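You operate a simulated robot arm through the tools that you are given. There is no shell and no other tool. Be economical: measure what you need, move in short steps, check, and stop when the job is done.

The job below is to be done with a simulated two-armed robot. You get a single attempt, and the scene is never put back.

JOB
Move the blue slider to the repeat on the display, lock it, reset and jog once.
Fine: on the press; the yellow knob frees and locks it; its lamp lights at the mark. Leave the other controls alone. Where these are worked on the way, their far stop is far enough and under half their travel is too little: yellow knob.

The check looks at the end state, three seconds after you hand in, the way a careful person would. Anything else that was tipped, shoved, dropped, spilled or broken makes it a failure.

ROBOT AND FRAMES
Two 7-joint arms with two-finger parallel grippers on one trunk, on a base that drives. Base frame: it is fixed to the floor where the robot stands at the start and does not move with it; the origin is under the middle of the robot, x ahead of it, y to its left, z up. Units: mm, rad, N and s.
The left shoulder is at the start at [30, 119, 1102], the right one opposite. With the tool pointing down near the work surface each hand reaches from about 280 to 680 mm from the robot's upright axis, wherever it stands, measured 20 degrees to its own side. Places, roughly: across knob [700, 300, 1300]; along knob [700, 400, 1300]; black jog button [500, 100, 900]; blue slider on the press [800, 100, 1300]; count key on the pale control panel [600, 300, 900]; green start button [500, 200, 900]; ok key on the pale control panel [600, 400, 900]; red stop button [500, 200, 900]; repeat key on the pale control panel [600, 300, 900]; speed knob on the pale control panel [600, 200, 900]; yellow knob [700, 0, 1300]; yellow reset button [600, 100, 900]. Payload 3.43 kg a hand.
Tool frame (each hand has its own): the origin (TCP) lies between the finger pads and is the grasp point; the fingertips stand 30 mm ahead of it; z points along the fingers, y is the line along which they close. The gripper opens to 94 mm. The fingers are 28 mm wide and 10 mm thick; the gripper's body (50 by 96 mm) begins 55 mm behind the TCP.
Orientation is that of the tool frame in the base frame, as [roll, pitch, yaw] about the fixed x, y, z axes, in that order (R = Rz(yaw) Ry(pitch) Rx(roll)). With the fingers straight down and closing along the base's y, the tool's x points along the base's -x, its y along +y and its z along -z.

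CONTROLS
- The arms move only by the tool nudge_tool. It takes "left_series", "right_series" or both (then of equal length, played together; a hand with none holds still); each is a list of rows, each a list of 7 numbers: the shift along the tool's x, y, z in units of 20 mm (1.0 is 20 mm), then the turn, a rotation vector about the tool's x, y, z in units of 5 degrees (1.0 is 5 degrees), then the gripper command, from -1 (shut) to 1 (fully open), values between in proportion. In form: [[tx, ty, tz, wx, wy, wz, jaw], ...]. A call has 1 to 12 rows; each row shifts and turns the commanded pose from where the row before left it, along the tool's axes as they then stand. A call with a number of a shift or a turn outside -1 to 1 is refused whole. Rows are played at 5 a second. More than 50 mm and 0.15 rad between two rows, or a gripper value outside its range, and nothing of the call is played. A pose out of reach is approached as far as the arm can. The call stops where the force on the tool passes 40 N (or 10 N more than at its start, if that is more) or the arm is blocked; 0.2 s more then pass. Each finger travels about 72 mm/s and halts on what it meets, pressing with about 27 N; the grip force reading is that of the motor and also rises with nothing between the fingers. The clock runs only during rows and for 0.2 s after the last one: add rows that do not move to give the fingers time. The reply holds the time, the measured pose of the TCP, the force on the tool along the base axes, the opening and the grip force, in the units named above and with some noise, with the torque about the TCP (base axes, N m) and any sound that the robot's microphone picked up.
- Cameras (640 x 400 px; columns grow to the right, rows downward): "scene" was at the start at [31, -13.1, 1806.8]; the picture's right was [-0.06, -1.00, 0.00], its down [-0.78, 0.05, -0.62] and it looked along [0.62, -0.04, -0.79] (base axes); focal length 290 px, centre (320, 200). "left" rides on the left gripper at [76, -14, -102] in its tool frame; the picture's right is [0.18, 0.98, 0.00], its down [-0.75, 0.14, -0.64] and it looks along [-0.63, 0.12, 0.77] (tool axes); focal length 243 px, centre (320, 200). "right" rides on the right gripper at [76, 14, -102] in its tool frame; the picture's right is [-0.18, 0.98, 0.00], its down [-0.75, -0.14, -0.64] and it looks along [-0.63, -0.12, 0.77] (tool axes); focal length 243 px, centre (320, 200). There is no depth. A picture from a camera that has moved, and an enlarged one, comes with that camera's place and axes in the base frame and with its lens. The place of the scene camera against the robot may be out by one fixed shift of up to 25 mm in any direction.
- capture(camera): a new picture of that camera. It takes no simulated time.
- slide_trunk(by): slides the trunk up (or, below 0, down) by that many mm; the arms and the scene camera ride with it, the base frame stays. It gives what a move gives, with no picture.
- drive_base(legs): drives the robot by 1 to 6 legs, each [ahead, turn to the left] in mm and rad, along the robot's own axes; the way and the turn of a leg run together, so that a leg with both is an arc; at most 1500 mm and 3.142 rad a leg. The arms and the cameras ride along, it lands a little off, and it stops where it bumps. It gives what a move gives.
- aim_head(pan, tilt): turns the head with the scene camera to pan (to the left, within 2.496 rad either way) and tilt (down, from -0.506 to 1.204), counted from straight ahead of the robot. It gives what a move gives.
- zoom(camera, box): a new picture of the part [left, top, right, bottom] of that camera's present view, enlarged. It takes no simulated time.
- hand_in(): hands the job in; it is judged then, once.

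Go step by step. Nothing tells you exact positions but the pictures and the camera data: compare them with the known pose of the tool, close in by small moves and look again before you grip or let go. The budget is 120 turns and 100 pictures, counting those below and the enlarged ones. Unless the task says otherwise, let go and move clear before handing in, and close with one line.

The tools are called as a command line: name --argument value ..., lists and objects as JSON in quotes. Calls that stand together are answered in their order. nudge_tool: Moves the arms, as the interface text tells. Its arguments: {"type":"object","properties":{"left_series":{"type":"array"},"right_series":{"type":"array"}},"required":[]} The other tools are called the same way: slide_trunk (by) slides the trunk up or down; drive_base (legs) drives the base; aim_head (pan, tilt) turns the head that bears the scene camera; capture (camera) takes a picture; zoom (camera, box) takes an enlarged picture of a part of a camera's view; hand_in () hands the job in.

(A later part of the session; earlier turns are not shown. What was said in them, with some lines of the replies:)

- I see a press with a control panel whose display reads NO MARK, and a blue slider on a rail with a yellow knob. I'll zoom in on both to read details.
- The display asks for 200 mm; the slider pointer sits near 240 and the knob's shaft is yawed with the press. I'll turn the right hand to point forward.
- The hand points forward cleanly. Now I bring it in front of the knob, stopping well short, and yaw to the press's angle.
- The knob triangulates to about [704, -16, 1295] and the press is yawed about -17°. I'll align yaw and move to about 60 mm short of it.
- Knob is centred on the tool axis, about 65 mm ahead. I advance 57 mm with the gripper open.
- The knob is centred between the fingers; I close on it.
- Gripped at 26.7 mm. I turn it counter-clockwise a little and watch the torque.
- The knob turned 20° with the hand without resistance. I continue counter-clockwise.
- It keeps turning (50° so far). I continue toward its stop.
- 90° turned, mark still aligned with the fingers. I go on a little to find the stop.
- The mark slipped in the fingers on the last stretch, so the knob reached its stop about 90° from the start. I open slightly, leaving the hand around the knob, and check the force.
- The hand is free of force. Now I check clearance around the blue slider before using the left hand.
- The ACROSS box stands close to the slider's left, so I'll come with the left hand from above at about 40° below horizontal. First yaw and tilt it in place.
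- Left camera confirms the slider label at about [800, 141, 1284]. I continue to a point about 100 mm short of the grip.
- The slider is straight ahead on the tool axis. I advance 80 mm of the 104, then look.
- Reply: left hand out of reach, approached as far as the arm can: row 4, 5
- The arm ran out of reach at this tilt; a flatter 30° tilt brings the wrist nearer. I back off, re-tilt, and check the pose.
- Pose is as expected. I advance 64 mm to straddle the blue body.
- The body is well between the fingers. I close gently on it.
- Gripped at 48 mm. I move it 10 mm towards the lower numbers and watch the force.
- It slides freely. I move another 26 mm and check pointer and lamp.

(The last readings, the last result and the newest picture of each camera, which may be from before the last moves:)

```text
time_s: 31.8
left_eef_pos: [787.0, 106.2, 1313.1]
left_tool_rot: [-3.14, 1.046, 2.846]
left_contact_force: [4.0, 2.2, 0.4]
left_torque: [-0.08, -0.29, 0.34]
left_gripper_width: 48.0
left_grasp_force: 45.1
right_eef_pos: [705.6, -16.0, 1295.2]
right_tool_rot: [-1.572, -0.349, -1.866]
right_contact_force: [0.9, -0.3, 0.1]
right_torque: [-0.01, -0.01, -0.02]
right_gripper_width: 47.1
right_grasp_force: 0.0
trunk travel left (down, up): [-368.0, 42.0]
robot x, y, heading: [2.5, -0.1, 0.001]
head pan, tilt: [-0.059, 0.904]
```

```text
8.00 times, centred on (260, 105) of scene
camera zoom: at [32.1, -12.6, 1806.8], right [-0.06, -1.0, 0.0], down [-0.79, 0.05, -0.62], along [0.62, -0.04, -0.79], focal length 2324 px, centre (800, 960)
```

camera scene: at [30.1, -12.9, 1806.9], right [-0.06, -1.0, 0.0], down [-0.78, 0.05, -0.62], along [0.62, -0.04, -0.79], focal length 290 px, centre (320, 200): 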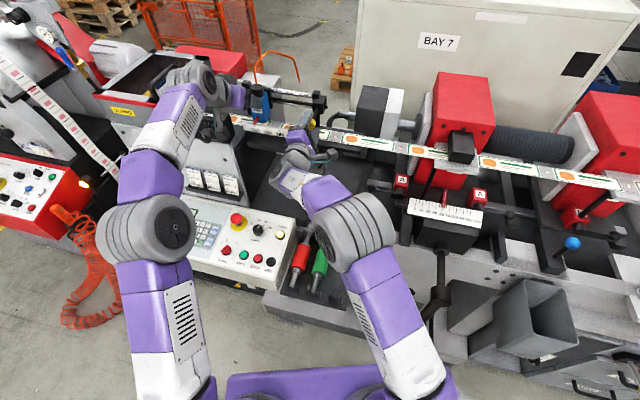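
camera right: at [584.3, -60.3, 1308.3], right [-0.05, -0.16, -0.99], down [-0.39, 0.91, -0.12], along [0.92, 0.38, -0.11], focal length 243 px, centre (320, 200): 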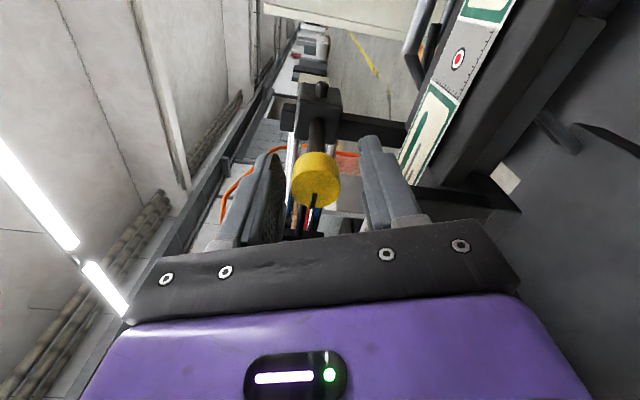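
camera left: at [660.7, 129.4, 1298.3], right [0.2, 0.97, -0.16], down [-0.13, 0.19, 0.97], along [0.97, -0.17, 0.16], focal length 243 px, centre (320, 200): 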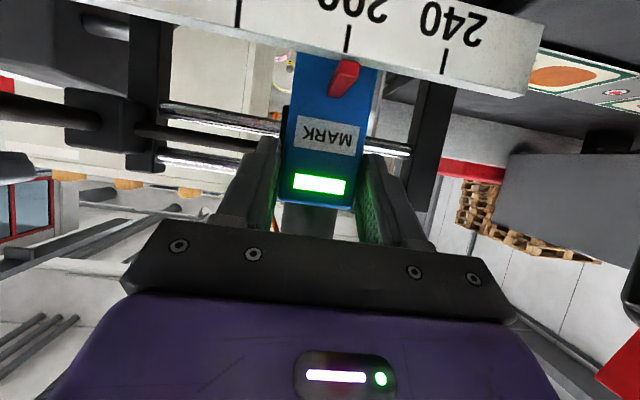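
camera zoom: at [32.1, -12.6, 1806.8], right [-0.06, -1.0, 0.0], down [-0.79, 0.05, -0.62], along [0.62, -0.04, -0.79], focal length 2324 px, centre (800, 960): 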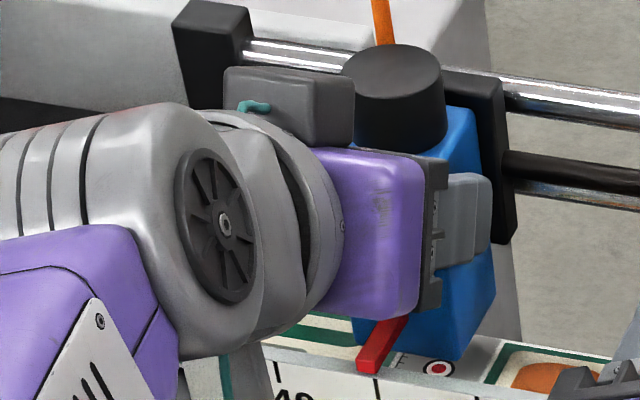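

The lamp lit with the pointer near 200. I zoom in to read the pointer more exactly.

zoom --camera "left" --box '[280, 20, 440, 120]'

zoom --camera "scene" --box '[252, 117, 284, 137]'

```text
4.00 times, centred on (360, 70) of left
camera zoom: at [660.7, 129.4, 1298.3], right [0.2, 0.97, -0.16], down [-0.13, 0.19, 0.97], along [0.97, -0.17, 0.16], focal length 970 px, centre (160, 720)
```

zoom: 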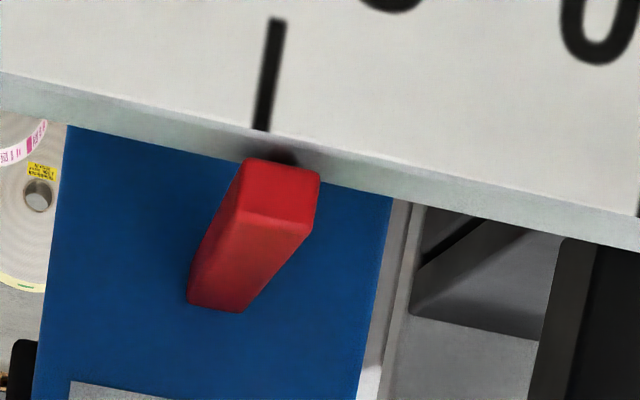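

```text
16.00 times, centred on (268, 127) of scene
camera zoom: at [32.1, -12.6, 1806.8], right [-0.06, -1.0, 0.0], down [-0.79, 0.05, -0.62], along [0.62, -0.04, -0.79], focal length 4648 px, centre (1152, 1368)
```

zoom: 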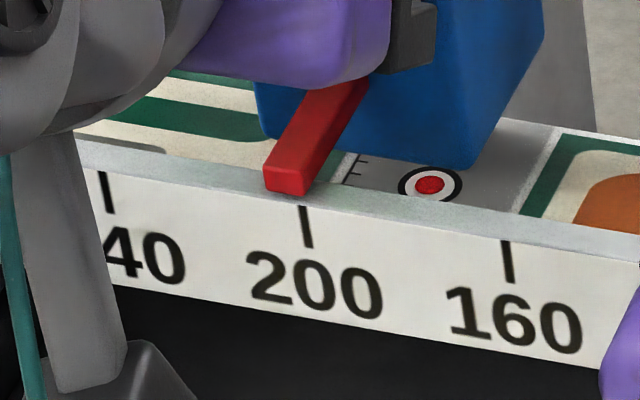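

Both views put the pointer about 2.5–3 mm on the 240 side of the 200 tick. I move 2.6 mm further.

nudge_tool --left_series '[[0, -0.07, 0, 0, 0, 0, -0.5], [0, -0.06, 0, 0, 0, 0, -0.5], [0, 0, 0, 0, 0, 0, -0.5]]'

capture --camera "left"

zoom --camera "left" --box '[280, 20, 440, 120]'

zoom --camera "scene" --box '[252, 117, 284, 137]'

```text
time_s: 32.6
left_eef_pos: [786.4, 104.3, 1314.3]
left_tool_rot: [-3.139, 1.044, 2.847]
left_contact_force: [2.0, 2.8, -0.9]
left_torque: [-0.09, -0.43, 0.09]
left_gripper_width: 48.0
left_grasp_force: 44.8
right_eef_pos: [703.7, -16.9, 1296.3]
right_tool_rot: [-1.57, -0.35, -1.868]
right_contact_force: [0.1, -0.1, 0.2]
right_torque: [-0.01, 0.03, 0.02]
right_gripper_width: 46.9
right_grasp_force: 0.0
trunk travel left (down, up): [-368.0, 42.0]
robot x, y, heading: [-0.8, -5.4, 0.004]
head pan, tilt: [-0.059, 0.904]
```

```text
62 pictures are left
camera left: at [660.3, 128.0, 1298.4], right [0.2, 0.97, -0.16], down [-0.13, 0.19, 0.97], along [0.97, -0.17, 0.16], focal length 243 px, centre (320, 200)
```

left: 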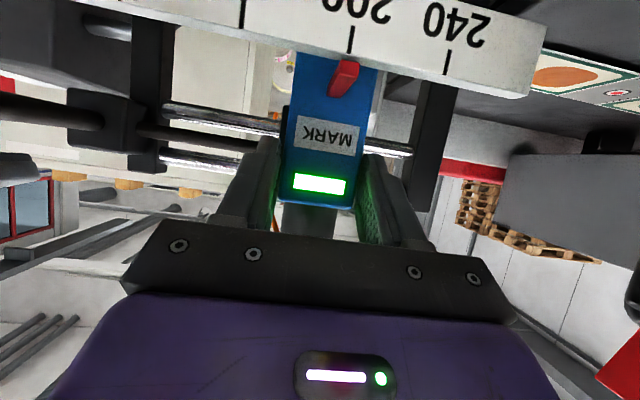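

```text
4.00 times, centred on (360, 70) of left
camera zoom: at [660.3, 128.0, 1298.4], right [0.2, 0.97, -0.16], down [-0.13, 0.19, 0.97], along [0.97, -0.17, 0.16], focal length 970 px, centre (160, 720)
```

zoom: 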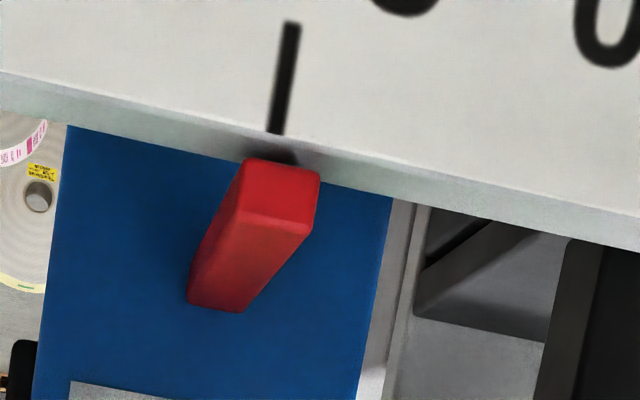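

```text
16.00 times, centred on (268, 127) of scene
camera zoom: at [31.6, -12.3, 1806.8], right [-0.06, -1.0, 0.0], down [-0.79, 0.05, -0.62], along [0.62, -0.04, -0.79], focal length 4648 px, centre (1152, 1368)
```

zoom: 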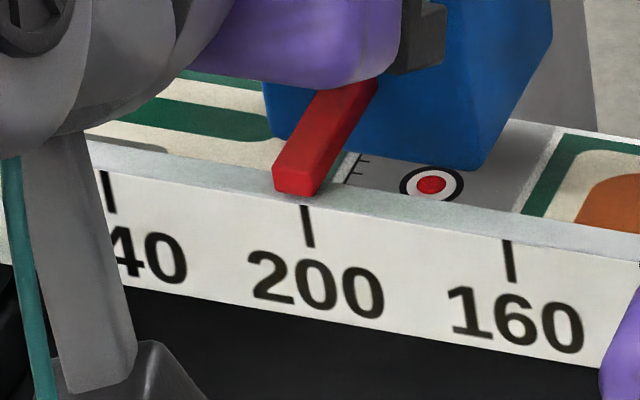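

About 1.2 mm remains; one more small shift.

nudge_tool --left_series '[[0, -0.08, 0, 0, 0, 0, -0.5], [0, 0, 0, 0, 0, 0, -0.5], [0, 0, 0, 0, 0, 0, -0.5]]'

zoom --camera "left" --box '[280, 20, 440, 120]'

zoom --camera "scene" --box '[252, 117, 284, 137]'

```text
time_s: 33.4
left_eef_pos: [785.8, 103.5, 1312.7]
left_tool_rot: [-3.139, 1.044, 2.848]
left_contact_force: [2.1, 3.0, -0.3]
left_torque: [0.11, 0.2, 0.23]
left_gripper_width: 48.2
left_grasp_force: 44.7
right_eef_pos: [705.2, -16.6, 1297.3]
right_tool_rot: [-1.57, -0.349, -1.868]
right_contact_force: [-0.5, 0.0, -0.3]
right_torque: [-0.01, 0.01, 0.0]
right_gripper_width: 46.9
right_grasp_force: 0.0
trunk travel left (down, up): [-368.0, 42.0]
robot x, y, heading: [-1.0, 3.1, 0.002]
head pan, tilt: [-0.059, 0.904]
```

```text
4.00 times, centred on (360, 70) of left
camera zoom: at [659.6, 125.8, 1298.4], right [0.2, 0.97, -0.16], down [-0.13, 0.19, 0.97], along [0.97, -0.17, 0.16], focal length 970 px, centre (160, 720)
```

zoom: 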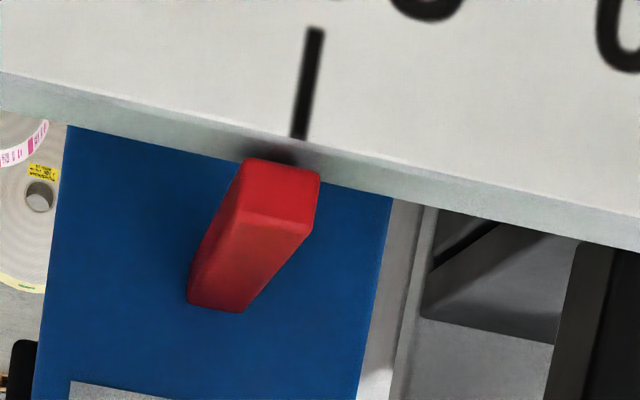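

```text
16.00 times, centred on (268, 127) of scene
camera zoom: at [31.7, -12.4, 1806.8], right [-0.06, -1.0, 0.0], down [-0.79, 0.05, -0.62], along [0.62, -0.04, -0.79], focal length 4648 px, centre (1152, 1368)
```

zoom: 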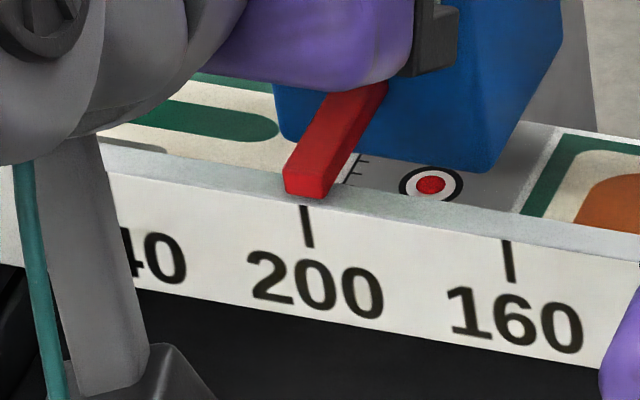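

The pointer is on 200 now. With the left hand holding it, the right hand grips the knob again and turns it back clockwise.

nudge_tool --right_series '[[0, 0, 0, 0, 0, 0, -1], [0, 0, 0, 0, 0, 0, -1], [0, 0, 0, 0, 0, 0, -1], [0, 0, 0, 0, 0, 1, -1], [0, 0, 0, 0, 0, 1, -1], [0, 0, 0, 0, 0, 1, -1], [0, 0, 0, 0, 0, 1, -1], [0, 0, 0, 0, 0, 1, -1], [0, 0, 0, 0, 0, 1, -1], [0, 0, 0, 0, 0, 1, -1], [0, 0, 0, 0, 0, 1, -1]]'

capture --camera "right"

capture --camera "left"

```text
time_s: 35.8
left_eef_pos: [785.0, 103.4, 1313.8]
left_tool_rot: [-3.14, 1.046, 2.846]
left_contact_force: [8.3, -2.1, -4.2]
left_torque: [-0.08, 0.27, -0.12]
left_gripper_width: 48.1
left_grasp_force: 45.1
right_eef_pos: [705.1, -16.3, 1297.0]
right_tool_rot: [-1.568, 0.351, -1.865]
right_contact_force: [1.5, 4.3, 17.0]
right_torque: [-0.21, -0.71, 0.24]
right_gripper_width: 26.4
right_grasp_force: 45.6
trunk travel left (down, up): [-368.0, 42.0]
robot x, y, heading: [-0.3, -1.1, -0.004]
head pan, tilt: [-0.059, 0.904]
```

```text
57 pictures are left
camera right: at [587.6, -50.1, 1257.3], right [0.15, 0.49, -0.86], down [-0.42, 0.82, 0.39], along [0.89, 0.3, 0.33], focal length 243 px, centre (320, 200)
```

right: 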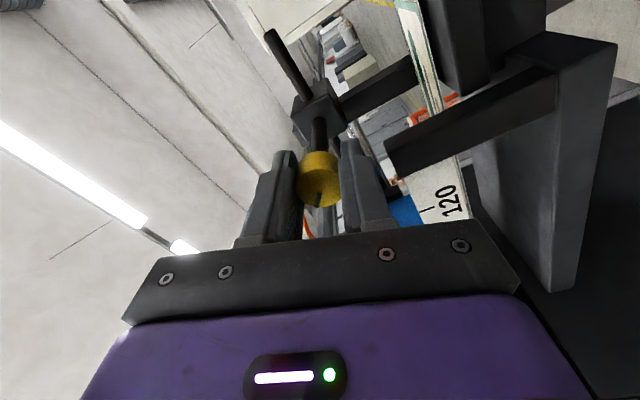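

```text
56 pictures are left
camera left: at [659.5, 125.6, 1298.3], right [0.2, 0.97, -0.16], down [-0.13, 0.19, 0.97], along [0.97, -0.17, 0.16], focal length 243 px, centre (320, 200)
```

left: 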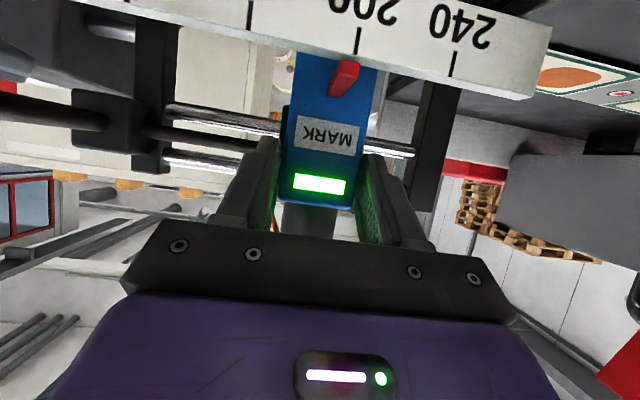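

Knob is following, lamp still lit. I continue clockwise 60°.

nudge_tool --right_series '[[0, 0, 0, 0, 0, 1, -1], [0, 0, 0, 0, 0, 1, -1], [0, 0, 0, 0, 0, 1, -1], [0, 0, 0, 0, 0, 1, -1], [0, 0, 0, 0, 0, 1, -1], [0, 0, 0, 0, 0, 1, -1], [0, 0, 0, 0, 0, 1, -1], [0, 0, 0, 0, 0, 1, -1], [0, 0, 0, 0, 0, 1, -1], [0, 0, 0, 0, 0, 1, -1], [0, 0, 0, 0, 0, 1, -1], [0, 0, 0, 0, 0, 0, -1]]'

zoom --camera "right" --box '[240, 125, 400, 225]'

```text
time_s: 38.4
left_eef_pos: [784.6, 102.7, 1313.2]
left_tool_rot: [-3.139, 1.047, 2.846]
left_contact_force: [6.4, -5.5, -5.6]
left_torque: [0.08, 0.01, -0.24]
left_gripper_width: 48.3
left_grasp_force: 44.6
right_eef_pos: [705.1, -14.6, 1295.5]
right_tool_rot: [-1.581, 1.308, -1.875]
right_contact_force: [-1.8, 7.6, 6.9]
right_torque: [-0.66, -0.4, -0.41]
right_gripper_width: 27.2
right_grasp_force: 44.7
trunk travel left (down, up): [-368.0, 42.0]
robot x, y, heading: [-1.0, 0.6, -0.004]
head pan, tilt: [-0.059, 0.904]
```

```text
4.00 times, centred on (320, 175) of right
camera zoom: at [605.2, 8.2, 1218.0], right [0.29, 0.95, -0.08], down [-0.6, 0.24, 0.77], along [0.75, -0.18, 0.64], focal length 970 px, centre (320, 300)
```

zoom: 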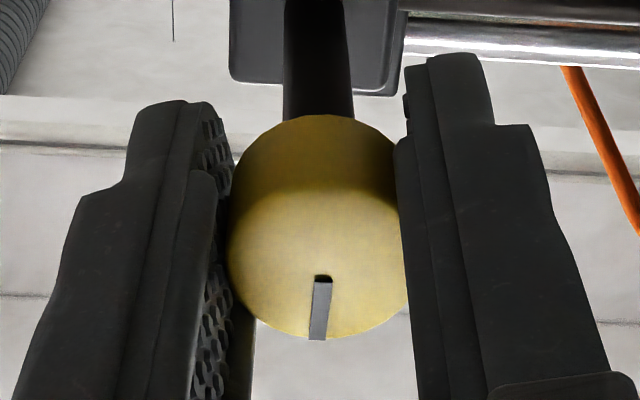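

Knob is almost back at its first angle with resistance building. I turn 30° more to seat it on its stop.

nudge_tool --right_series '[[0, 0, 0, 0, 0, 1, -1], [0, 0, 0, 0, 0, 1, -1], [0, 0, 0, 0, 0, 1, -1], [0, 0, 0, 0, 0, 1, -1], [0, 0, 0, 0, 0, 1, -1], [0, 0, 0, 0, 0, 0, -1]]'

zoom --camera "right" --box '[240, 125, 400, 225]'

```text
time_s: 39.8
left_eef_pos: [785.1, 102.8, 1313.7]
left_tool_rot: [-3.137, 1.047, 2.848]
left_contact_force: [-0.9, -5.2, -1.9]
left_torque: [0.21, 0.17, -0.33]
left_gripper_width: 47.8
left_grasp_force: 44.9
right_eef_pos: [705.3, -15.0, 1295.3]
right_tool_rot: [1.586, 1.396, 1.293]
right_contact_force: [2.4, 12.8, 0.1]
right_torque: [-0.4, 0.31, -0.42]
right_gripper_width: 27.1
right_grasp_force: 44.8
trunk travel left (down, up): [-368.0, 42.0]
robot x, y, heading: [1.0, 5.0, -0.002]
head pan, tilt: [-0.059, 0.904]
```

```text
4.00 times, centred on (320, 175) of right
camera zoom: at [615.3, 41.0, 1222.6], right [0.27, 0.9, 0.35], down [-0.69, -0.07, 0.72], along [0.67, -0.44, 0.6], focal length 970 px, centre (320, 300)
```

zoom: 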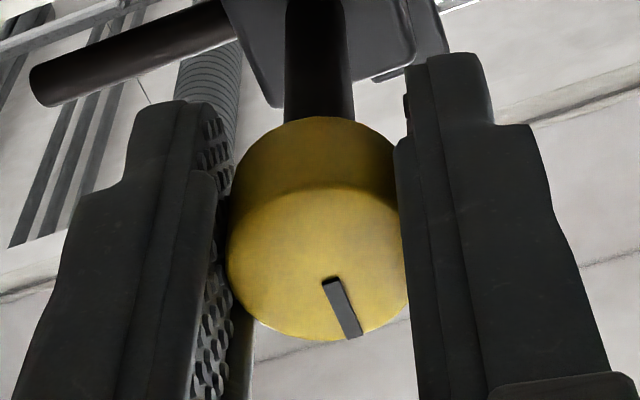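

The knob slipped at its stop, back at its starting angle: locked. I open the right hand and back it off, and release the slider.

nudge_tool --right_series '[[0, 0, 0, 0, 0, 0, 0.3], [0, 0, 0, 0, 0, 0, 0.3], [0, 0, -0.8, 0, 0, 0, 0.3], [0, 0, -0.8, 0, 0, 0, 0.3], [0, 0, -0.8, 0, 0, 0, 0.3], [0, 0, -0.8, 0, 0, 0, 0.3], [0, 0, 0, 0, 0, 0, 0.3]]'

nudge_tool --left_series '[[0, 0, 0, 0, 0, 0, 0.35], [0, 0, 0, 0, 0, 0, 0.35], [0, 0, 0, 0, 0, 0, 0.35], [0, 0, -0.8, 0, 0, 0, 0.35], [0, 0, -0.8, 0, 0, 0, 0.35], [0, 0, -0.8, 0, 0, 0, 0.35], [0, 0, -0.8, 0, 0, 0, 0.35], [0, 0, -0.8, 0, 0, 0, 0.35]]'

capture --camera "left"

zoom --camera "scene" --box '[220, 60, 380, 160]'

```text
time_s: 41.4
left_eef_pos: [785.1, 103.3, 1312.3]
left_tool_rot: [-3.141, 1.046, 2.845]
left_contact_force: [0.2, 3.0, -4.3]
left_torque: [0.04, -0.07, 0.33]
left_gripper_width: 48.2
left_grasp_force: 45.0
right_eef_pos: [643.7, 1.5, 1295.6]
right_tool_rot: [1.572, 1.396, 1.273]
right_contact_force: [-0.8, 0.4, 0.3]
right_torque: [-0.04, 0.04, 0.02]
right_gripper_width: 61.0
right_grasp_force: 0.1
trunk travel left (down, up): [-368.0, 42.0]
robot x, y, heading: [3.9, 2.5, -0.001]
head pan, tilt: [-0.059, 0.904]
```

```text
time_s: 43.2
left_eef_pos: [718.6, 122.8, 1352.8]
left_tool_rot: [-3.14, 1.047, 2.845]
left_contact_force: [-0.8, -0.4, -0.2]
left_torque: [0.02, 0.0, 0.01]
left_gripper_width: 63.5
left_grasp_force: 0.2
right_eef_pos: [641.2, 1.7, 1296.1]
right_tool_rot: [1.567, 1.396, 1.272]
right_contact_force: [-0.6, 0.8, -0.7]
right_torque: [0.0, 0.01, 0.02]
right_gripper_width: 61.3
right_grasp_force: 0.1
trunk travel left (down, up): [-368.0, 42.0]
robot x, y, heading: [0.6, 4.5, -0.005]
head pan, tilt: [-0.059, 0.904]
```

```text
53 pictures are left
camera left: at [591.7, 146.3, 1338.6], right [0.2, 0.97, -0.16], down [-0.13, 0.19, 0.97], along [0.97, -0.17, 0.16], focal length 243 px, centre (320, 200)
```

left: 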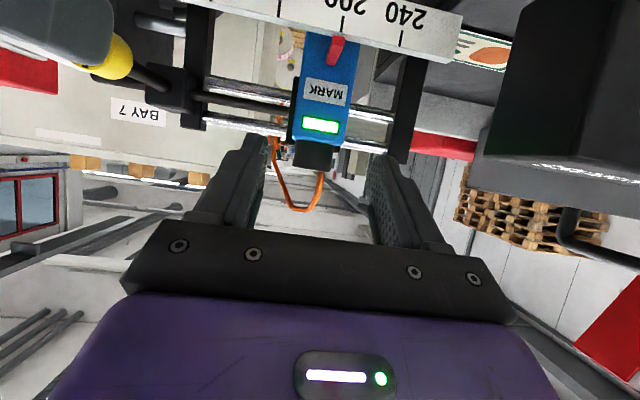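

```text
4.00 times, centred on (300, 110) of scene
camera zoom: at [30.3, -12.9, 1806.8], right [-0.06, -1.0, 0.0], down [-0.78, 0.05, -0.62], along [0.62, -0.04, -0.79], focal length 1162 px, centre (400, 560)
```

zoom: 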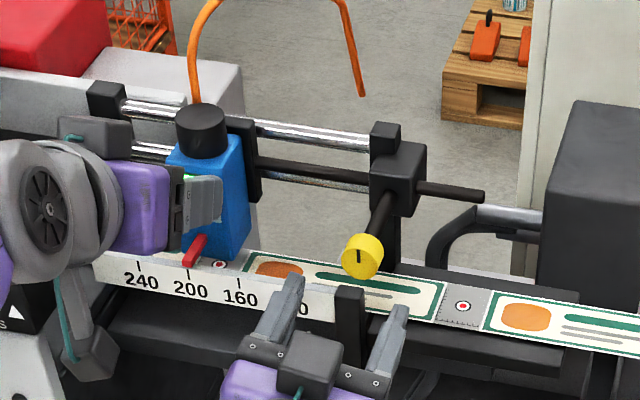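

The lamp is lit, the pointer is at 200 and the knob mark is back where it began. I withdraw both hands from the slider area.

nudge_tool --left_series '[[0, 0, -1, 0, 0, 0, 0.35], [0, 0, -1, 0, 0, 0, 0.35], [0, 0, -1, 0, 0, 0, 0], [0, 0, -1, 0, 0, 0, -1], [0, 0, -1, 0, 0, 0, -1], [0, 0, -1, 0, 0, 0, -1], [0, 0, -1, 0, 0, 0, -1], [0, 0, -1, 0, 0, 0, -1], [0, 0, -1, 0, 0, 0, -1], [0, 0, -1, 0, 0, 0, -1], [0, 0, -1, 0, 0, 0, -1], [0, 0, -1, 0, 0, 0, -1]]' --right_series '[[0, -0.85, -0.85, 0, 0, 0, 0.3], [0, -0.85, -0.85, 0, 0, 0, 0.3], [0, -0.85, -0.85, 0, 0, 0, 0.3], [0, -0.85, -0.85, 0, 0, 0, 0.3], [0, -0.85, -0.85, 0, 0, 0, 0.3], [0, -0.85, -0.85, 0, 0, 0, 0.3], [0, -0.85, -0.85, 0, 0, 0, 0.3], [0, -0.85, -0.85, 0, 0, 0, 0.3], [0, -0.85, -0.85, 0, 0, 0, 0.3], [0, -0.85, -0.85, 0, 0, 0, 0.3], [0, -0.85, -0.85, 0, 0, 0, 0.3], [0, -0.85, -0.85, 0, 0, 0, 0.3]]'

nudge_tool --left_series '[[0, 0, 0, 0, 1, 0, -1], [0, 0, 0, 0, 1, 0, -1], [0, 0, 0, 0, 1, 0, -1], [0, 0, 0, 0, 1, 0, -1], [0, 0, 0, 0, 1, 0, -1], [0, 0, 0, 0, 1, 0, -1], [0, 0, 0, 0, 1, 0, -1], [0, 0, 0, 0, 1, 0, -1], [0, 0, 0, 0, 1, 0, -1], [0, 0, 0, 0, 1, 0, -1], [0, 0, 0, 0, 1, 0, -1], [0, 0, 0, 0, 1, 0, -1]]'

capture --camera "scene"

```text
time_s: 45.8
left_eef_pos: [516.0, 183.2, 1473.6]
left_tool_rot: [3.138, 1.048, 2.844]
left_contact_force: [-0.7, 0.6, -0.5]
left_torque: [-0.02, -0.03, 0.03]
left_gripper_width: 0.0
left_grasp_force: 26.7
right_eef_pos: [435.4, -106.4, 1267.4]
right_tool_rot: [1.565, 1.396, 1.268]
right_contact_force: [0.1, -0.1, -0.4]
right_torque: [0.03, 0.0, -0.02]
right_gripper_width: 61.1
right_grasp_force: 0.1
right hand out of reach, approached as far as the arm can: row 10, 11, 12
trunk travel left (down, up): [-368.0, 42.0]
robot x, y, heading: [2.0, 0.2, 0.004]
head pan, tilt: [-0.059, 0.904]
```

```text
time_s: 48.4
left_eef_pos: [518.4, 182.4, 1473.9]
left_tool_rot: [-3.141, 0.173, 2.844]
left_contact_force: [0.4, 0.1, 0.1]
left_torque: [-0.01, 0.01, 0.01]
left_gripper_width: 0.1
left_grasp_force: 27.0
left hand out of reach, approached as far as the arm can: row 11, 12
right_eef_pos: [436.1, -106.3, 1266.1]
right_tool_rot: [1.571, 1.397, 1.275]
right_contact_force: [-0.5, -0.2, -0.2]
right_torque: [-0.01, -0.02, 0.0]
right_gripper_width: 61.0
right_grasp_force: 0.0
trunk travel left (down, up): [-368.0, 42.0]
robot x, y, heading: [-1.5, -4.6, 0.004]
head pan, tilt: [-0.059, 0.904]
```

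```text
51 pictures are left
camera scene: at [31.4, -13.2, 1806.8], right [-0.06, -1.0, 0.0], down [-0.78, 0.05, -0.62], along [0.62, -0.04, -0.79], focal length 290 px, centre (320, 200)
```

scene: 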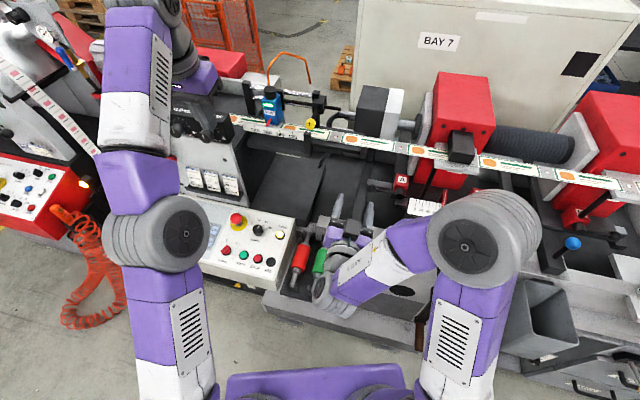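

Both buttons are visible and the area above them is free. I bring the closed left hand down above the jog button to z≈1080.

nudge_tool --left_series '[[0.228, -0.145, 0.96, 0, 0, 0, -1], [0.228, -0.145, 0.96, 0, 0, 0, -1], [0.228, -0.145, 0.96, 0, 0, 0, -1], [0.228, -0.145, 0.96, 0, 0, 0, -1], [0.228, -0.145, 0.96, 0, 0, 0, -1], [0.228, -0.145, 0.96, 0, 0, 0, -1], [0.228, -0.145, 0.96, 0, 0, 0, -1], [0.228, -0.145, 0.96, 0, 0, 0, -1], [0.228, -0.145, 0.96, 0, 0, 0, -1], [0.228, -0.145, 0.96, 0, 0, 0, -1]]'

nudge_tool --left_series '[[0.228, -0.145, 0.96, 0, 0, 0, -1], [0.228, -0.145, 0.96, 0, 0, 0, -1], [0.228, -0.145, 0.96, 0, 0, 0, -1], [0.228, -0.145, 0.96, 0, 0, 0, -1], [0.228, -0.145, 0.96, 0, 0, 0, -1], [0.228, -0.145, 0.96, 0, 0, 0, -1], [0.228, -0.145, 0.96, 0, 0, 0, -1], [0.228, -0.145, 0.96, 0, 0, 0, -1], [0.228, -0.145, 0.96, 0, 0, 0, -1], [0, 0, 0, 0, 1, 0, -1], [0, 0, 0, 0, 1, 0, -1]]'

capture --camera "left"

capture --camera "scene"

```text
time_s: 50.6
left_eef_pos: [500.1, 159.8, 1276.5]
left_tool_rot: [3.141, 0.176, 2.845]
left_contact_force: [0.1, -0.6, -0.3]
left_torque: [-0.01, -0.01, -0.05]
left_gripper_width: 0.0
left_grasp_force: 27.5
right_eef_pos: [436.6, -106.0, 1266.4]
right_tool_rot: [1.571, 1.397, 1.273]
right_contact_force: [1.1, -0.6, -0.1]
right_torque: [-0.01, 0.04, 0.0]
right_gripper_width: 61.1
right_grasp_force: 0.1
trunk travel left (down, up): [-368.0, 42.0]
robot x, y, heading: [-3.7, -0.7, 0.0]
head pan, tilt: [-0.059, 0.904]
```

```text
time_s: 53.0
left_eef_pos: [482.0, 136.8, 1099.8]
left_tool_rot: [-3.14, -0.001, 2.845]
left_contact_force: [0.0, 0.7, -0.1]
left_torque: [-0.01, 0.0, 0.01]
left_gripper_width: 0.0
left_grasp_force: 26.7
right_eef_pos: [436.1, -105.8, 1266.1]
right_tool_rot: [1.571, 1.395, 1.275]
right_contact_force: [-0.1, 0.1, -0.7]
right_torque: [-0.03, 0.03, -0.03]
right_gripper_width: 61.1
right_grasp_force: 0.0
trunk travel left (down, up): [-368.0, 42.0]
robot x, y, heading: [5.5, -3.1, 0.001]
head pan, tilt: [-0.059, 0.904]
```

```text
50 pictures are left
camera left: at [404.9, 145.7, 1200.7], right [0.11, 0.99, 0.0], down [0.76, -0.09, 0.64], along [0.64, -0.07, -0.77], focal length 243 px, centre (320, 200)
```

left: 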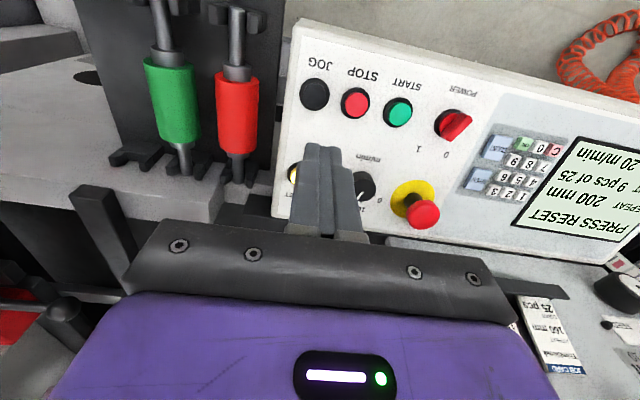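

```text
49 pictures are left
camera scene: at [31.6, -13.3, 1806.8], right [-0.06, -1.0, 0.0], down [-0.79, 0.05, -0.62], along [0.62, -0.04, -0.79], focal length 290 px, centre (320, 200)
```

scene: 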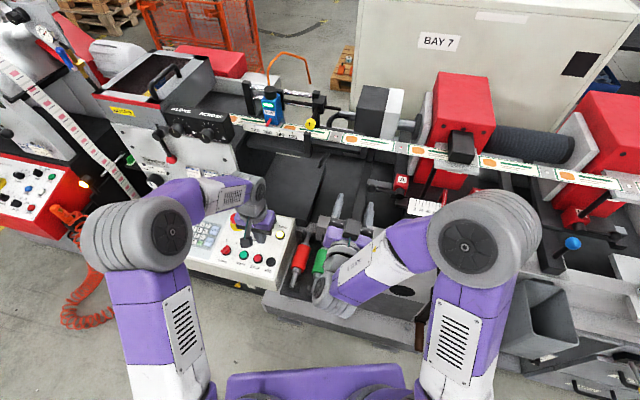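

The display now reads PRESS RESET. I move above the yellow reset button at about [570, 97] and look again.

nudge_tool --left_series '[[-0.96, -0.13, 0.5, 0, 0, 0, -1], [-0.96, -0.13, 0.5, 0, 0, 0, -1], [-0.96, -0.13, 0.5, 0, 0, 0, -1], [-0.96, -0.13, 0.5, 0, 0, 0, -1], [-0.96, -0.13, 0.5, 0, 0, 0, -1], [0, 0, 0, 0, 0, 0, -1]]'

capture --camera "left"

zoom --camera "scene" --box '[200, 180, 328, 260]'

```text
time_s: 54.4
left_eef_pos: [571.4, 95.2, 1050.0]
left_tool_rot: [3.141, 0.0, 2.845]
left_contact_force: [0.0, 0.6, -0.4]
left_torque: [-0.01, 0.0, 0.04]
left_gripper_width: 0.1
left_grasp_force: 26.9
right_eef_pos: [436.1, -105.8, 1267.3]
right_tool_rot: [1.566, 1.397, 1.27]
right_contact_force: [0.1, 1.3, 0.3]
right_torque: [0.0, 0.02, -0.01]
right_gripper_width: 60.9
right_grasp_force: 0.1
trunk travel left (down, up): [-368.0, 42.0]
robot x, y, heading: [2.1, 1.2, -0.0]
head pan, tilt: [-0.059, 0.904]
```

```text
48 pictures are left
camera left: at [493.3, 104.5, 1151.8], right [0.11, 0.99, 0.0], down [0.76, -0.09, 0.64], along [0.64, -0.07, -0.77], focal length 243 px, centre (320, 200)
```

left: 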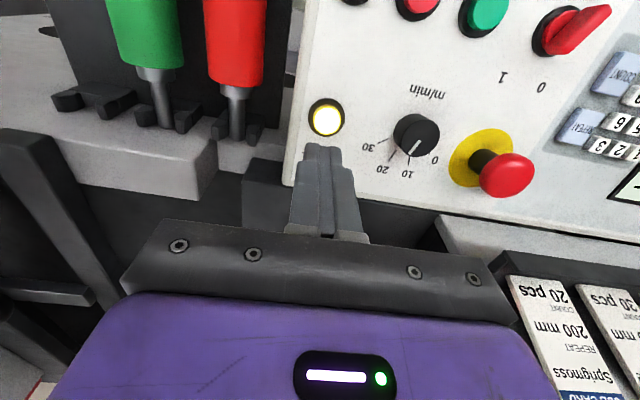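

```text
5.00 times, centred on (264, 220) of scene
camera zoom: at [30.5, -12.8, 1806.9], right [-0.06, -1.0, 0.0], down [-0.78, 0.05, -0.62], along [0.62, -0.04, -0.79], focal length 1452 px, centre (600, 100)
```

zoom: 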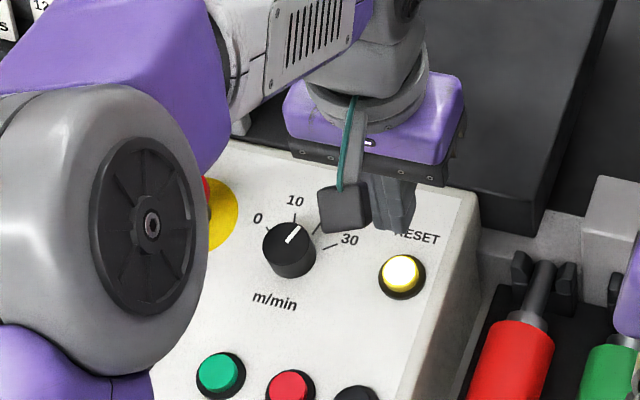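

Reset lies about 6 mm to the left of my axis. I correct and descend 55 mm, then look.

nudge_tool --left_series '[[-0.1, 0.33, 0.6, 0, 0, 0, -1], [0, 0, 0.75, 0, 0, 0, -1], [0, 0, 0.75, 0, 0, 0, -1], [0, 0, 0.65, 0, 0, 0, -1], [0, 0, 0, 0, 0, 0, -1]]'

capture --camera "left"

zoom --camera "scene" --box '[200, 180, 328, 260]'

```text
time_s: 55.6
left_eef_pos: [574.3, 102.2, 994.4]
left_tool_rot: [-3.141, 0.001, 2.845]
left_contact_force: [0.1, 0.4, 0.9]
left_torque: [-0.01, 0.01, 0.01]
left_gripper_width: 0.0
left_grasp_force: 26.9
right_eef_pos: [436.1, -105.6, 1266.6]
right_tool_rot: [1.569, 1.396, 1.271]
right_contact_force: [0.1, -0.4, 0.2]
right_torque: [0.04, -0.04, 0.03]
right_gripper_width: 61.4
right_grasp_force: 0.1
trunk travel left (down, up): [-368.0, 42.0]
robot x, y, heading: [-0.7, -0.7, -0.001]
head pan, tilt: [-0.059, 0.904]
```

```text
46 pictures are left
camera left: at [497.6, 110.5, 1096.8], right [0.11, 0.99, 0.0], down [0.76, -0.09, 0.64], along [0.64, -0.07, -0.77], focal length 243 px, centre (320, 200)
```

left: 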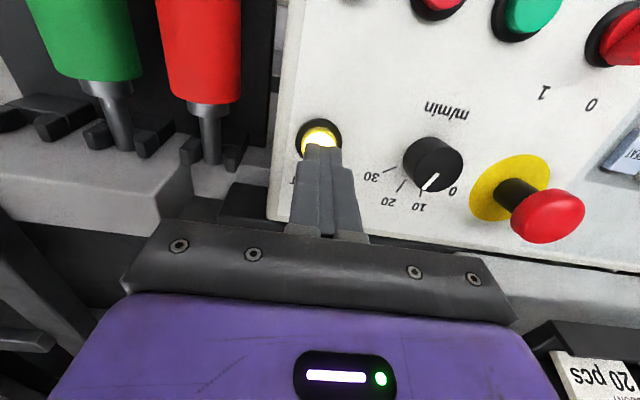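

```text
5.00 times, centred on (264, 220) of scene
camera zoom: at [30.9, -13.1, 1806.8], right [-0.06, -1.0, 0.0], down [-0.78, 0.05, -0.62], along [0.62, -0.04, -0.79], focal length 1452 px, centre (600, 100)
```

zoom: 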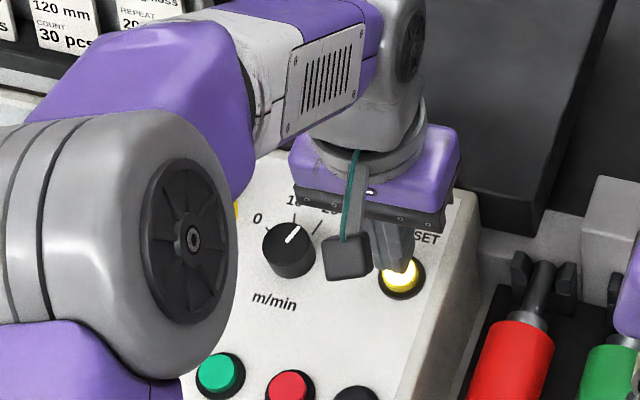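

The fingertips are over the button. I press down slowly in small steps, stopping on force.

nudge_tool --left_series '[[0.08, 0, 0.25, 0, 0, 0, -1], [0, 0, 0.25, 0, 0, 0, -1], [0, 0, 0.2, 0, 0, 0, -1], [0, 0, 0.2, 0, 0, 0, -1]]'

zoom --camera "left" --box '[240, 80, 400, 180]'

```text
time_s: 56.6
left_eef_pos: [572.6, 102.5, 977.0]
left_tool_rot: [3.141, 0.002, 2.843]
left_contact_force: [0.7, 0.0, 5.2]
left_torque: [0.0, -0.13, -0.01]
left_gripper_width: 0.1
left_grasp_force: 27.2
right_eef_pos: [436.0, -105.5, 1265.9]
right_tool_rot: [1.568, 1.396, 1.272]
right_contact_force: [-0.4, 0.4, -0.3]
right_torque: [0.02, -0.03, 0.05]
right_gripper_width: 61.4
right_grasp_force: 0.0
trunk travel left (down, up): [-368.0, 42.0]
robot x, y, heading: [1.3, 1.2, -0.002]
head pan, tilt: [-0.059, 0.904]
heard: click
```

```text
4.00 times, centred on (320, 130) of left
camera zoom: at [495.3, 111.3, 1079.2], right [0.11, 0.99, 0.0], down [0.76, -0.08, 0.64], along [0.64, -0.07, -0.77], focal length 970 px, centre (320, 480)
```

zoom: 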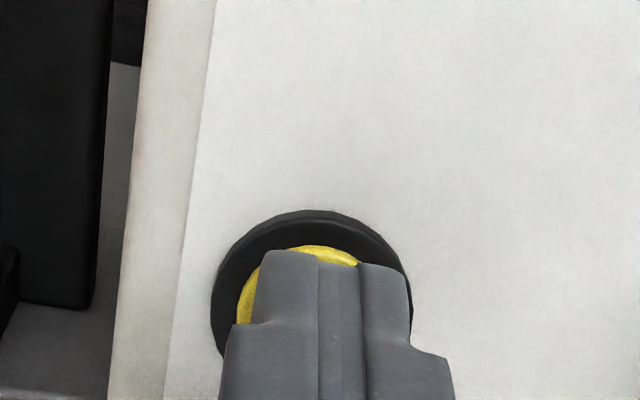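

It clicked and the reset light went out. I lift off and read the display.

nudge_tool --left_series '[[0, 0, -0.8, 0, 0, 0, -1], [0, 0, -1, 0, 0, 0, -1], [0.8, 0, -1, 0, 0, 0, -1], [1, 0, -0.2, 0, 0, 0, -1], [1, 0, 0, 0, 0, 0, -1], [0.9, 0, 0, 0, 0, 0, -1]]'

capture --camera "left"

```text
time_s: 58.0
left_eef_pos: [502.5, 125.0, 1036.8]
left_tool_rot: [3.14, 0.001, 2.843]
left_contact_force: [-0.7, 0.5, 0.0]
left_torque: [-0.01, 0.0, 0.02]
left_gripper_width: 0.0
left_grasp_force: 27.4
right_eef_pos: [437.1, -105.6, 1267.1]
right_tool_rot: [1.568, 1.397, 1.268]
right_contact_force: [-0.9, 0.0, 0.4]
right_torque: [-0.03, -0.03, 0.04]
right_gripper_width: 61.0
right_grasp_force: 0.1
trunk travel left (down, up): [-368.0, 42.0]
robot x, y, heading: [-0.5, 0.9, -0.003]
head pan, tilt: [-0.059, 0.904]
```

```text
43 pictures are left
camera left: at [423.9, 133.3, 1138.9], right [0.11, 0.99, 0.0], down [0.76, -0.09, 0.64], along [0.64, -0.07, -0.77], focal length 243 px, centre (320, 200)
```

left: 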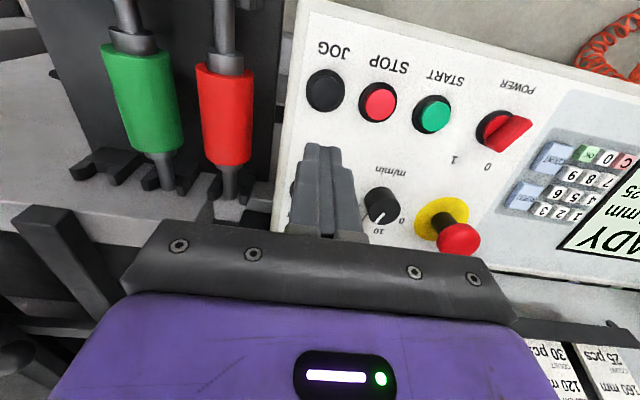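

The display says READY. Jog is at about [482, 132]; I move above it and go down to about 15 mm over it.

nudge_tool --left_series '[[0.6, 0.05, 0.4, 0, 0, 0, -1], [0.46, 0, 0.6, 0, 0, 0, -1], [0, 0, 0.8, 0, 0, 0, -1], [0, 0, 0.7, 0, 0, 0, -1], [0, 0, 0, 0, 0, 0, -1]]'

capture --camera "left"

zoom --camera "scene" --box '[200, 200, 328, 280]'

```text
time_s: 59.2
left_eef_pos: [481.7, 133.7, 985.9]
left_tool_rot: [3.141, -0.001, 2.845]
left_contact_force: [-0.8, 0.5, 0.8]
left_torque: [0.01, -0.01, -0.01]
left_gripper_width: 0.3
left_grasp_force: 27.0
right_eef_pos: [436.5, -105.3, 1266.6]
right_tool_rot: [1.568, 1.395, 1.273]
right_contact_force: [-0.9, -0.1, 0.2]
right_torque: [-0.01, 0.01, 0.04]
right_gripper_width: 61.0
right_grasp_force: 0.0
trunk travel left (down, up): [-368.0, 42.0]
robot x, y, heading: [0.9, -1.0, 0.003]
head pan, tilt: [-0.059, 0.904]
```

```text
42 pictures are left
camera left: at [405.2, 141.4, 1087.9], right [0.11, 0.99, 0.0], down [0.76, -0.09, 0.64], along [0.64, -0.07, -0.77], focal length 243 px, centre (320, 200)
```

left: 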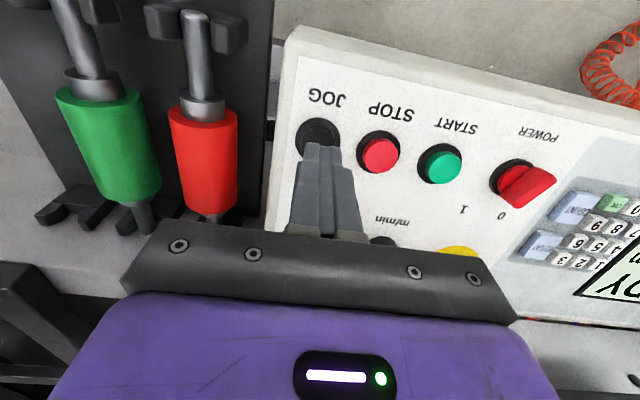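

```text
5.00 times, centred on (264, 240) of scene
camera zoom: at [30.9, -13.1, 1806.8], right [-0.06, -1.0, 0.0], down [-0.78, 0.05, -0.62], along [0.62, -0.04, -0.79], focal length 1452 px, centre (600, 0)
```

zoom: 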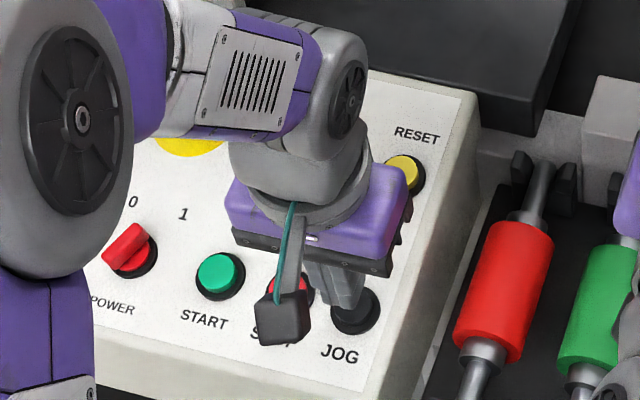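

Same geometry as for reset. I press once and lift in the same call.

nudge_tool --left_series '[[0.08, -0.05, 0.25, 0, 0, 0, -1], [0, 0, 0.25, 0, 0, 0, -1], [0, 0, 0.2, 0, 0, 0, -1], [0, 0, 0.2, 0, 0, 0, -1], [0, 0, -0.5, 0, 0, 0, -1], [0, 0, -0.5, 0, 0, 0, -1]]'

capture --camera "left"

```text
time_s: 60.6
left_eef_pos: [479.6, 131.7, 988.3]
left_tool_rot: [3.141, -0.001, 2.845]
left_contact_force: [0.2, -0.9, 0.3]
left_torque: [0.02, 0.01, 0.01]
left_gripper_width: 0.2
left_grasp_force: 27.0
right_eef_pos: [436.6, -105.8, 1266.5]
right_tool_rot: [1.569, 1.396, 1.272]
right_contact_force: [-0.3, 1.0, 1.0]
right_torque: [-0.02, 0.0, 0.0]
right_gripper_width: 60.9
right_grasp_force: 0.0
trunk travel left (down, up): [-368.0, 42.0]
robot x, y, heading: [2.3, 1.2, 0.002]
head pan, tilt: [-0.059, 0.904]
```

```text
40 pictures are left
camera left: at [402.8, 140.0, 1090.4], right [0.11, 0.99, 0.0], down [0.76, -0.09, 0.64], along [0.64, -0.07, -0.77], focal length 243 px, centre (320, 200)
```

left: 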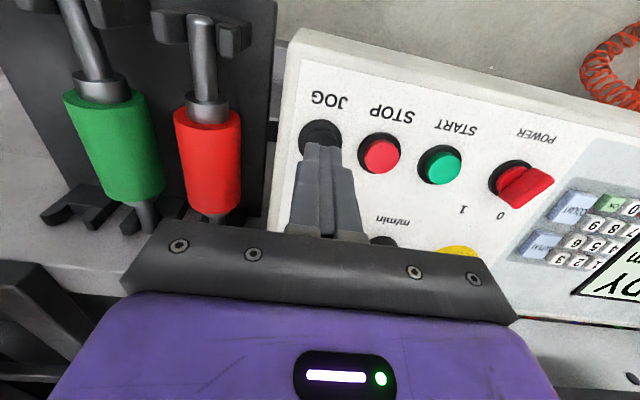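

No click yet; not deep enough. I press a few mm deeper and lift again.

nudge_tool --left_series '[[0, 0, 0.5, 0, 0, 0, -1], [0, 0, 0.4, 0, 0, 0, -1], [0, 0, 0.2, 0, 0, 0, -1], [0, 0, 0.15, 0, 0, 0, -1], [0, 0, -0.6, 0, 0, 0, -1], [0, 0, -0.6, 0, 0, 0, -1]]'

```text
time_s: 62.0
left_eef_pos: [478.1, 131.5, 986.8]
left_tool_rot: [3.142, 0.0, 2.845]
left_contact_force: [-0.1, -0.4, -0.1]
left_torque: [-0.01, 0.01, -0.01]
left_gripper_width: 0.0
left_grasp_force: 27.1
right_eef_pos: [436.7, -106.1, 1266.2]
right_tool_rot: [1.569, 1.396, 1.271]
right_contact_force: [-0.1, 1.0, -0.1]
right_torque: [-0.02, -0.05, -0.01]
right_gripper_width: 61.1
right_grasp_force: 0.1
trunk travel left (down, up): [-368.0, 42.0]
robot x, y, heading: [1.8, 0.3, -0.002]
head pan, tilt: [-0.059, 0.904]
heard: click
```

It clicked once. I lift clear and read the display and the slider.

nudge_tool --left_series '[[0, 0, -1, 0, 0, 0, -1], [0, 0, -1, 0, 0, 0, -1], [0, 0, -1, 0, 0, 0, -1], [0, 0, -1, 0, 0, 0, -1], [0, 0.5, -1, 0, 0, 0, -1], [0, 1, -1, 0, 0, 0, -1], [0, 1, -1, 0, 0, 0, -1], [0, 1, -1, 0, 0, 0, -1]]'

capture --camera "scene"

capture --camera "left"

zoom --camera "scene" --box '[220, 60, 380, 160]'

```text
time_s: 63.8
left_eef_pos: [499.1, 196.4, 1146.6]
left_tool_rot: [3.14, 0.001, 2.845]
left_contact_force: [-0.9, -0.4, 0.5]
left_torque: [0.0, -0.06, 0.01]
left_gripper_width: 0.0
left_grasp_force: 26.7
right_eef_pos: [436.8, -104.9, 1267.9]
right_tool_rot: [1.568, 1.397, 1.27]
right_contact_force: [-0.5, -0.1, 0.2]
right_torque: [0.0, 0.0, -0.01]
right_gripper_width: 61.2
right_grasp_force: 0.1
trunk travel left (down, up): [-368.0, 42.0]
robot x, y, heading: [-1.7, -2.4, 0.001]
head pan, tilt: [-0.059, 0.904]
```

```text
39 pictures are left
camera scene: at [30.7, -12.5, 1806.8], right [-0.06, -1.0, 0.0], down [-0.78, 0.05, -0.62], along [0.62, -0.04, -0.79], focal length 290 px, centre (320, 200)
```

scene: 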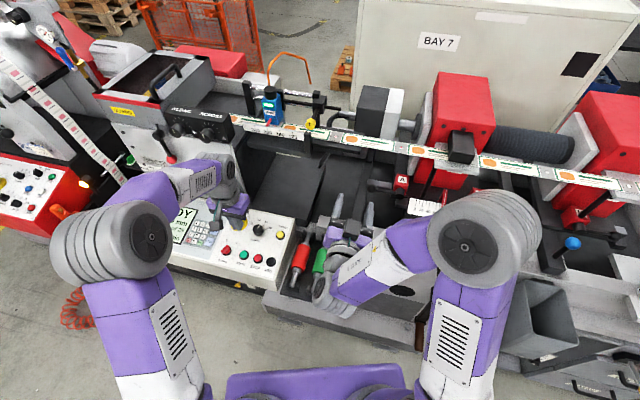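

```text
38 pictures are left
camera left: at [422.3, 204.8, 1249.7], right [0.11, 0.99, 0.0], down [0.76, -0.09, 0.64], along [0.64, -0.07, -0.77], focal length 243 px, centre (320, 200)
```

left: 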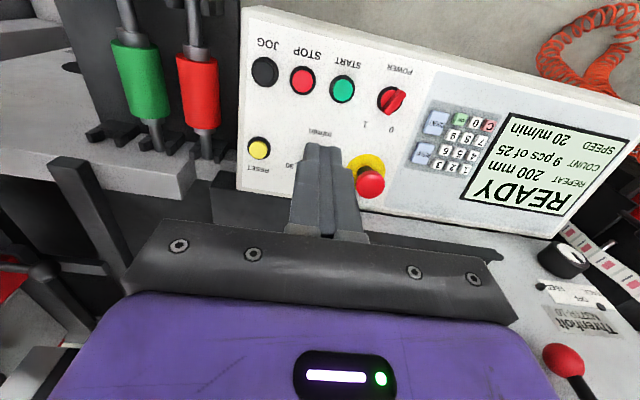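

```text
4.00 times, centred on (300, 110) of scene
camera zoom: at [30.7, -12.5, 1806.8], right [-0.06, -1.0, 0.0], down [-0.78, 0.05, -0.62], along [0.62, -0.04, -0.79], focal length 1162 px, centre (400, 560)
```

zoom: 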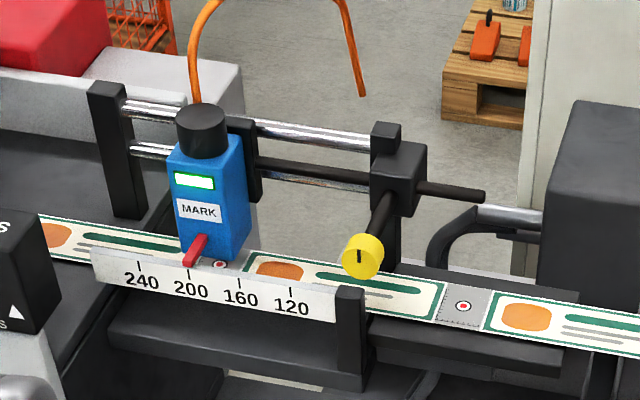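

The display reads READY, the lamp is lit at 200, the knob is back at its locked angle and jog clicked once; both hands are clear. I hand in.

hand_in

```text
The job is handed in.
```

The blue slider is at 200 with its lamp lit, and the yellow knob is turned back to its stop to lock it. Reset was pressed and the display reads READY. Jog clicked once, though I saw no visible change on the press to confirm it.
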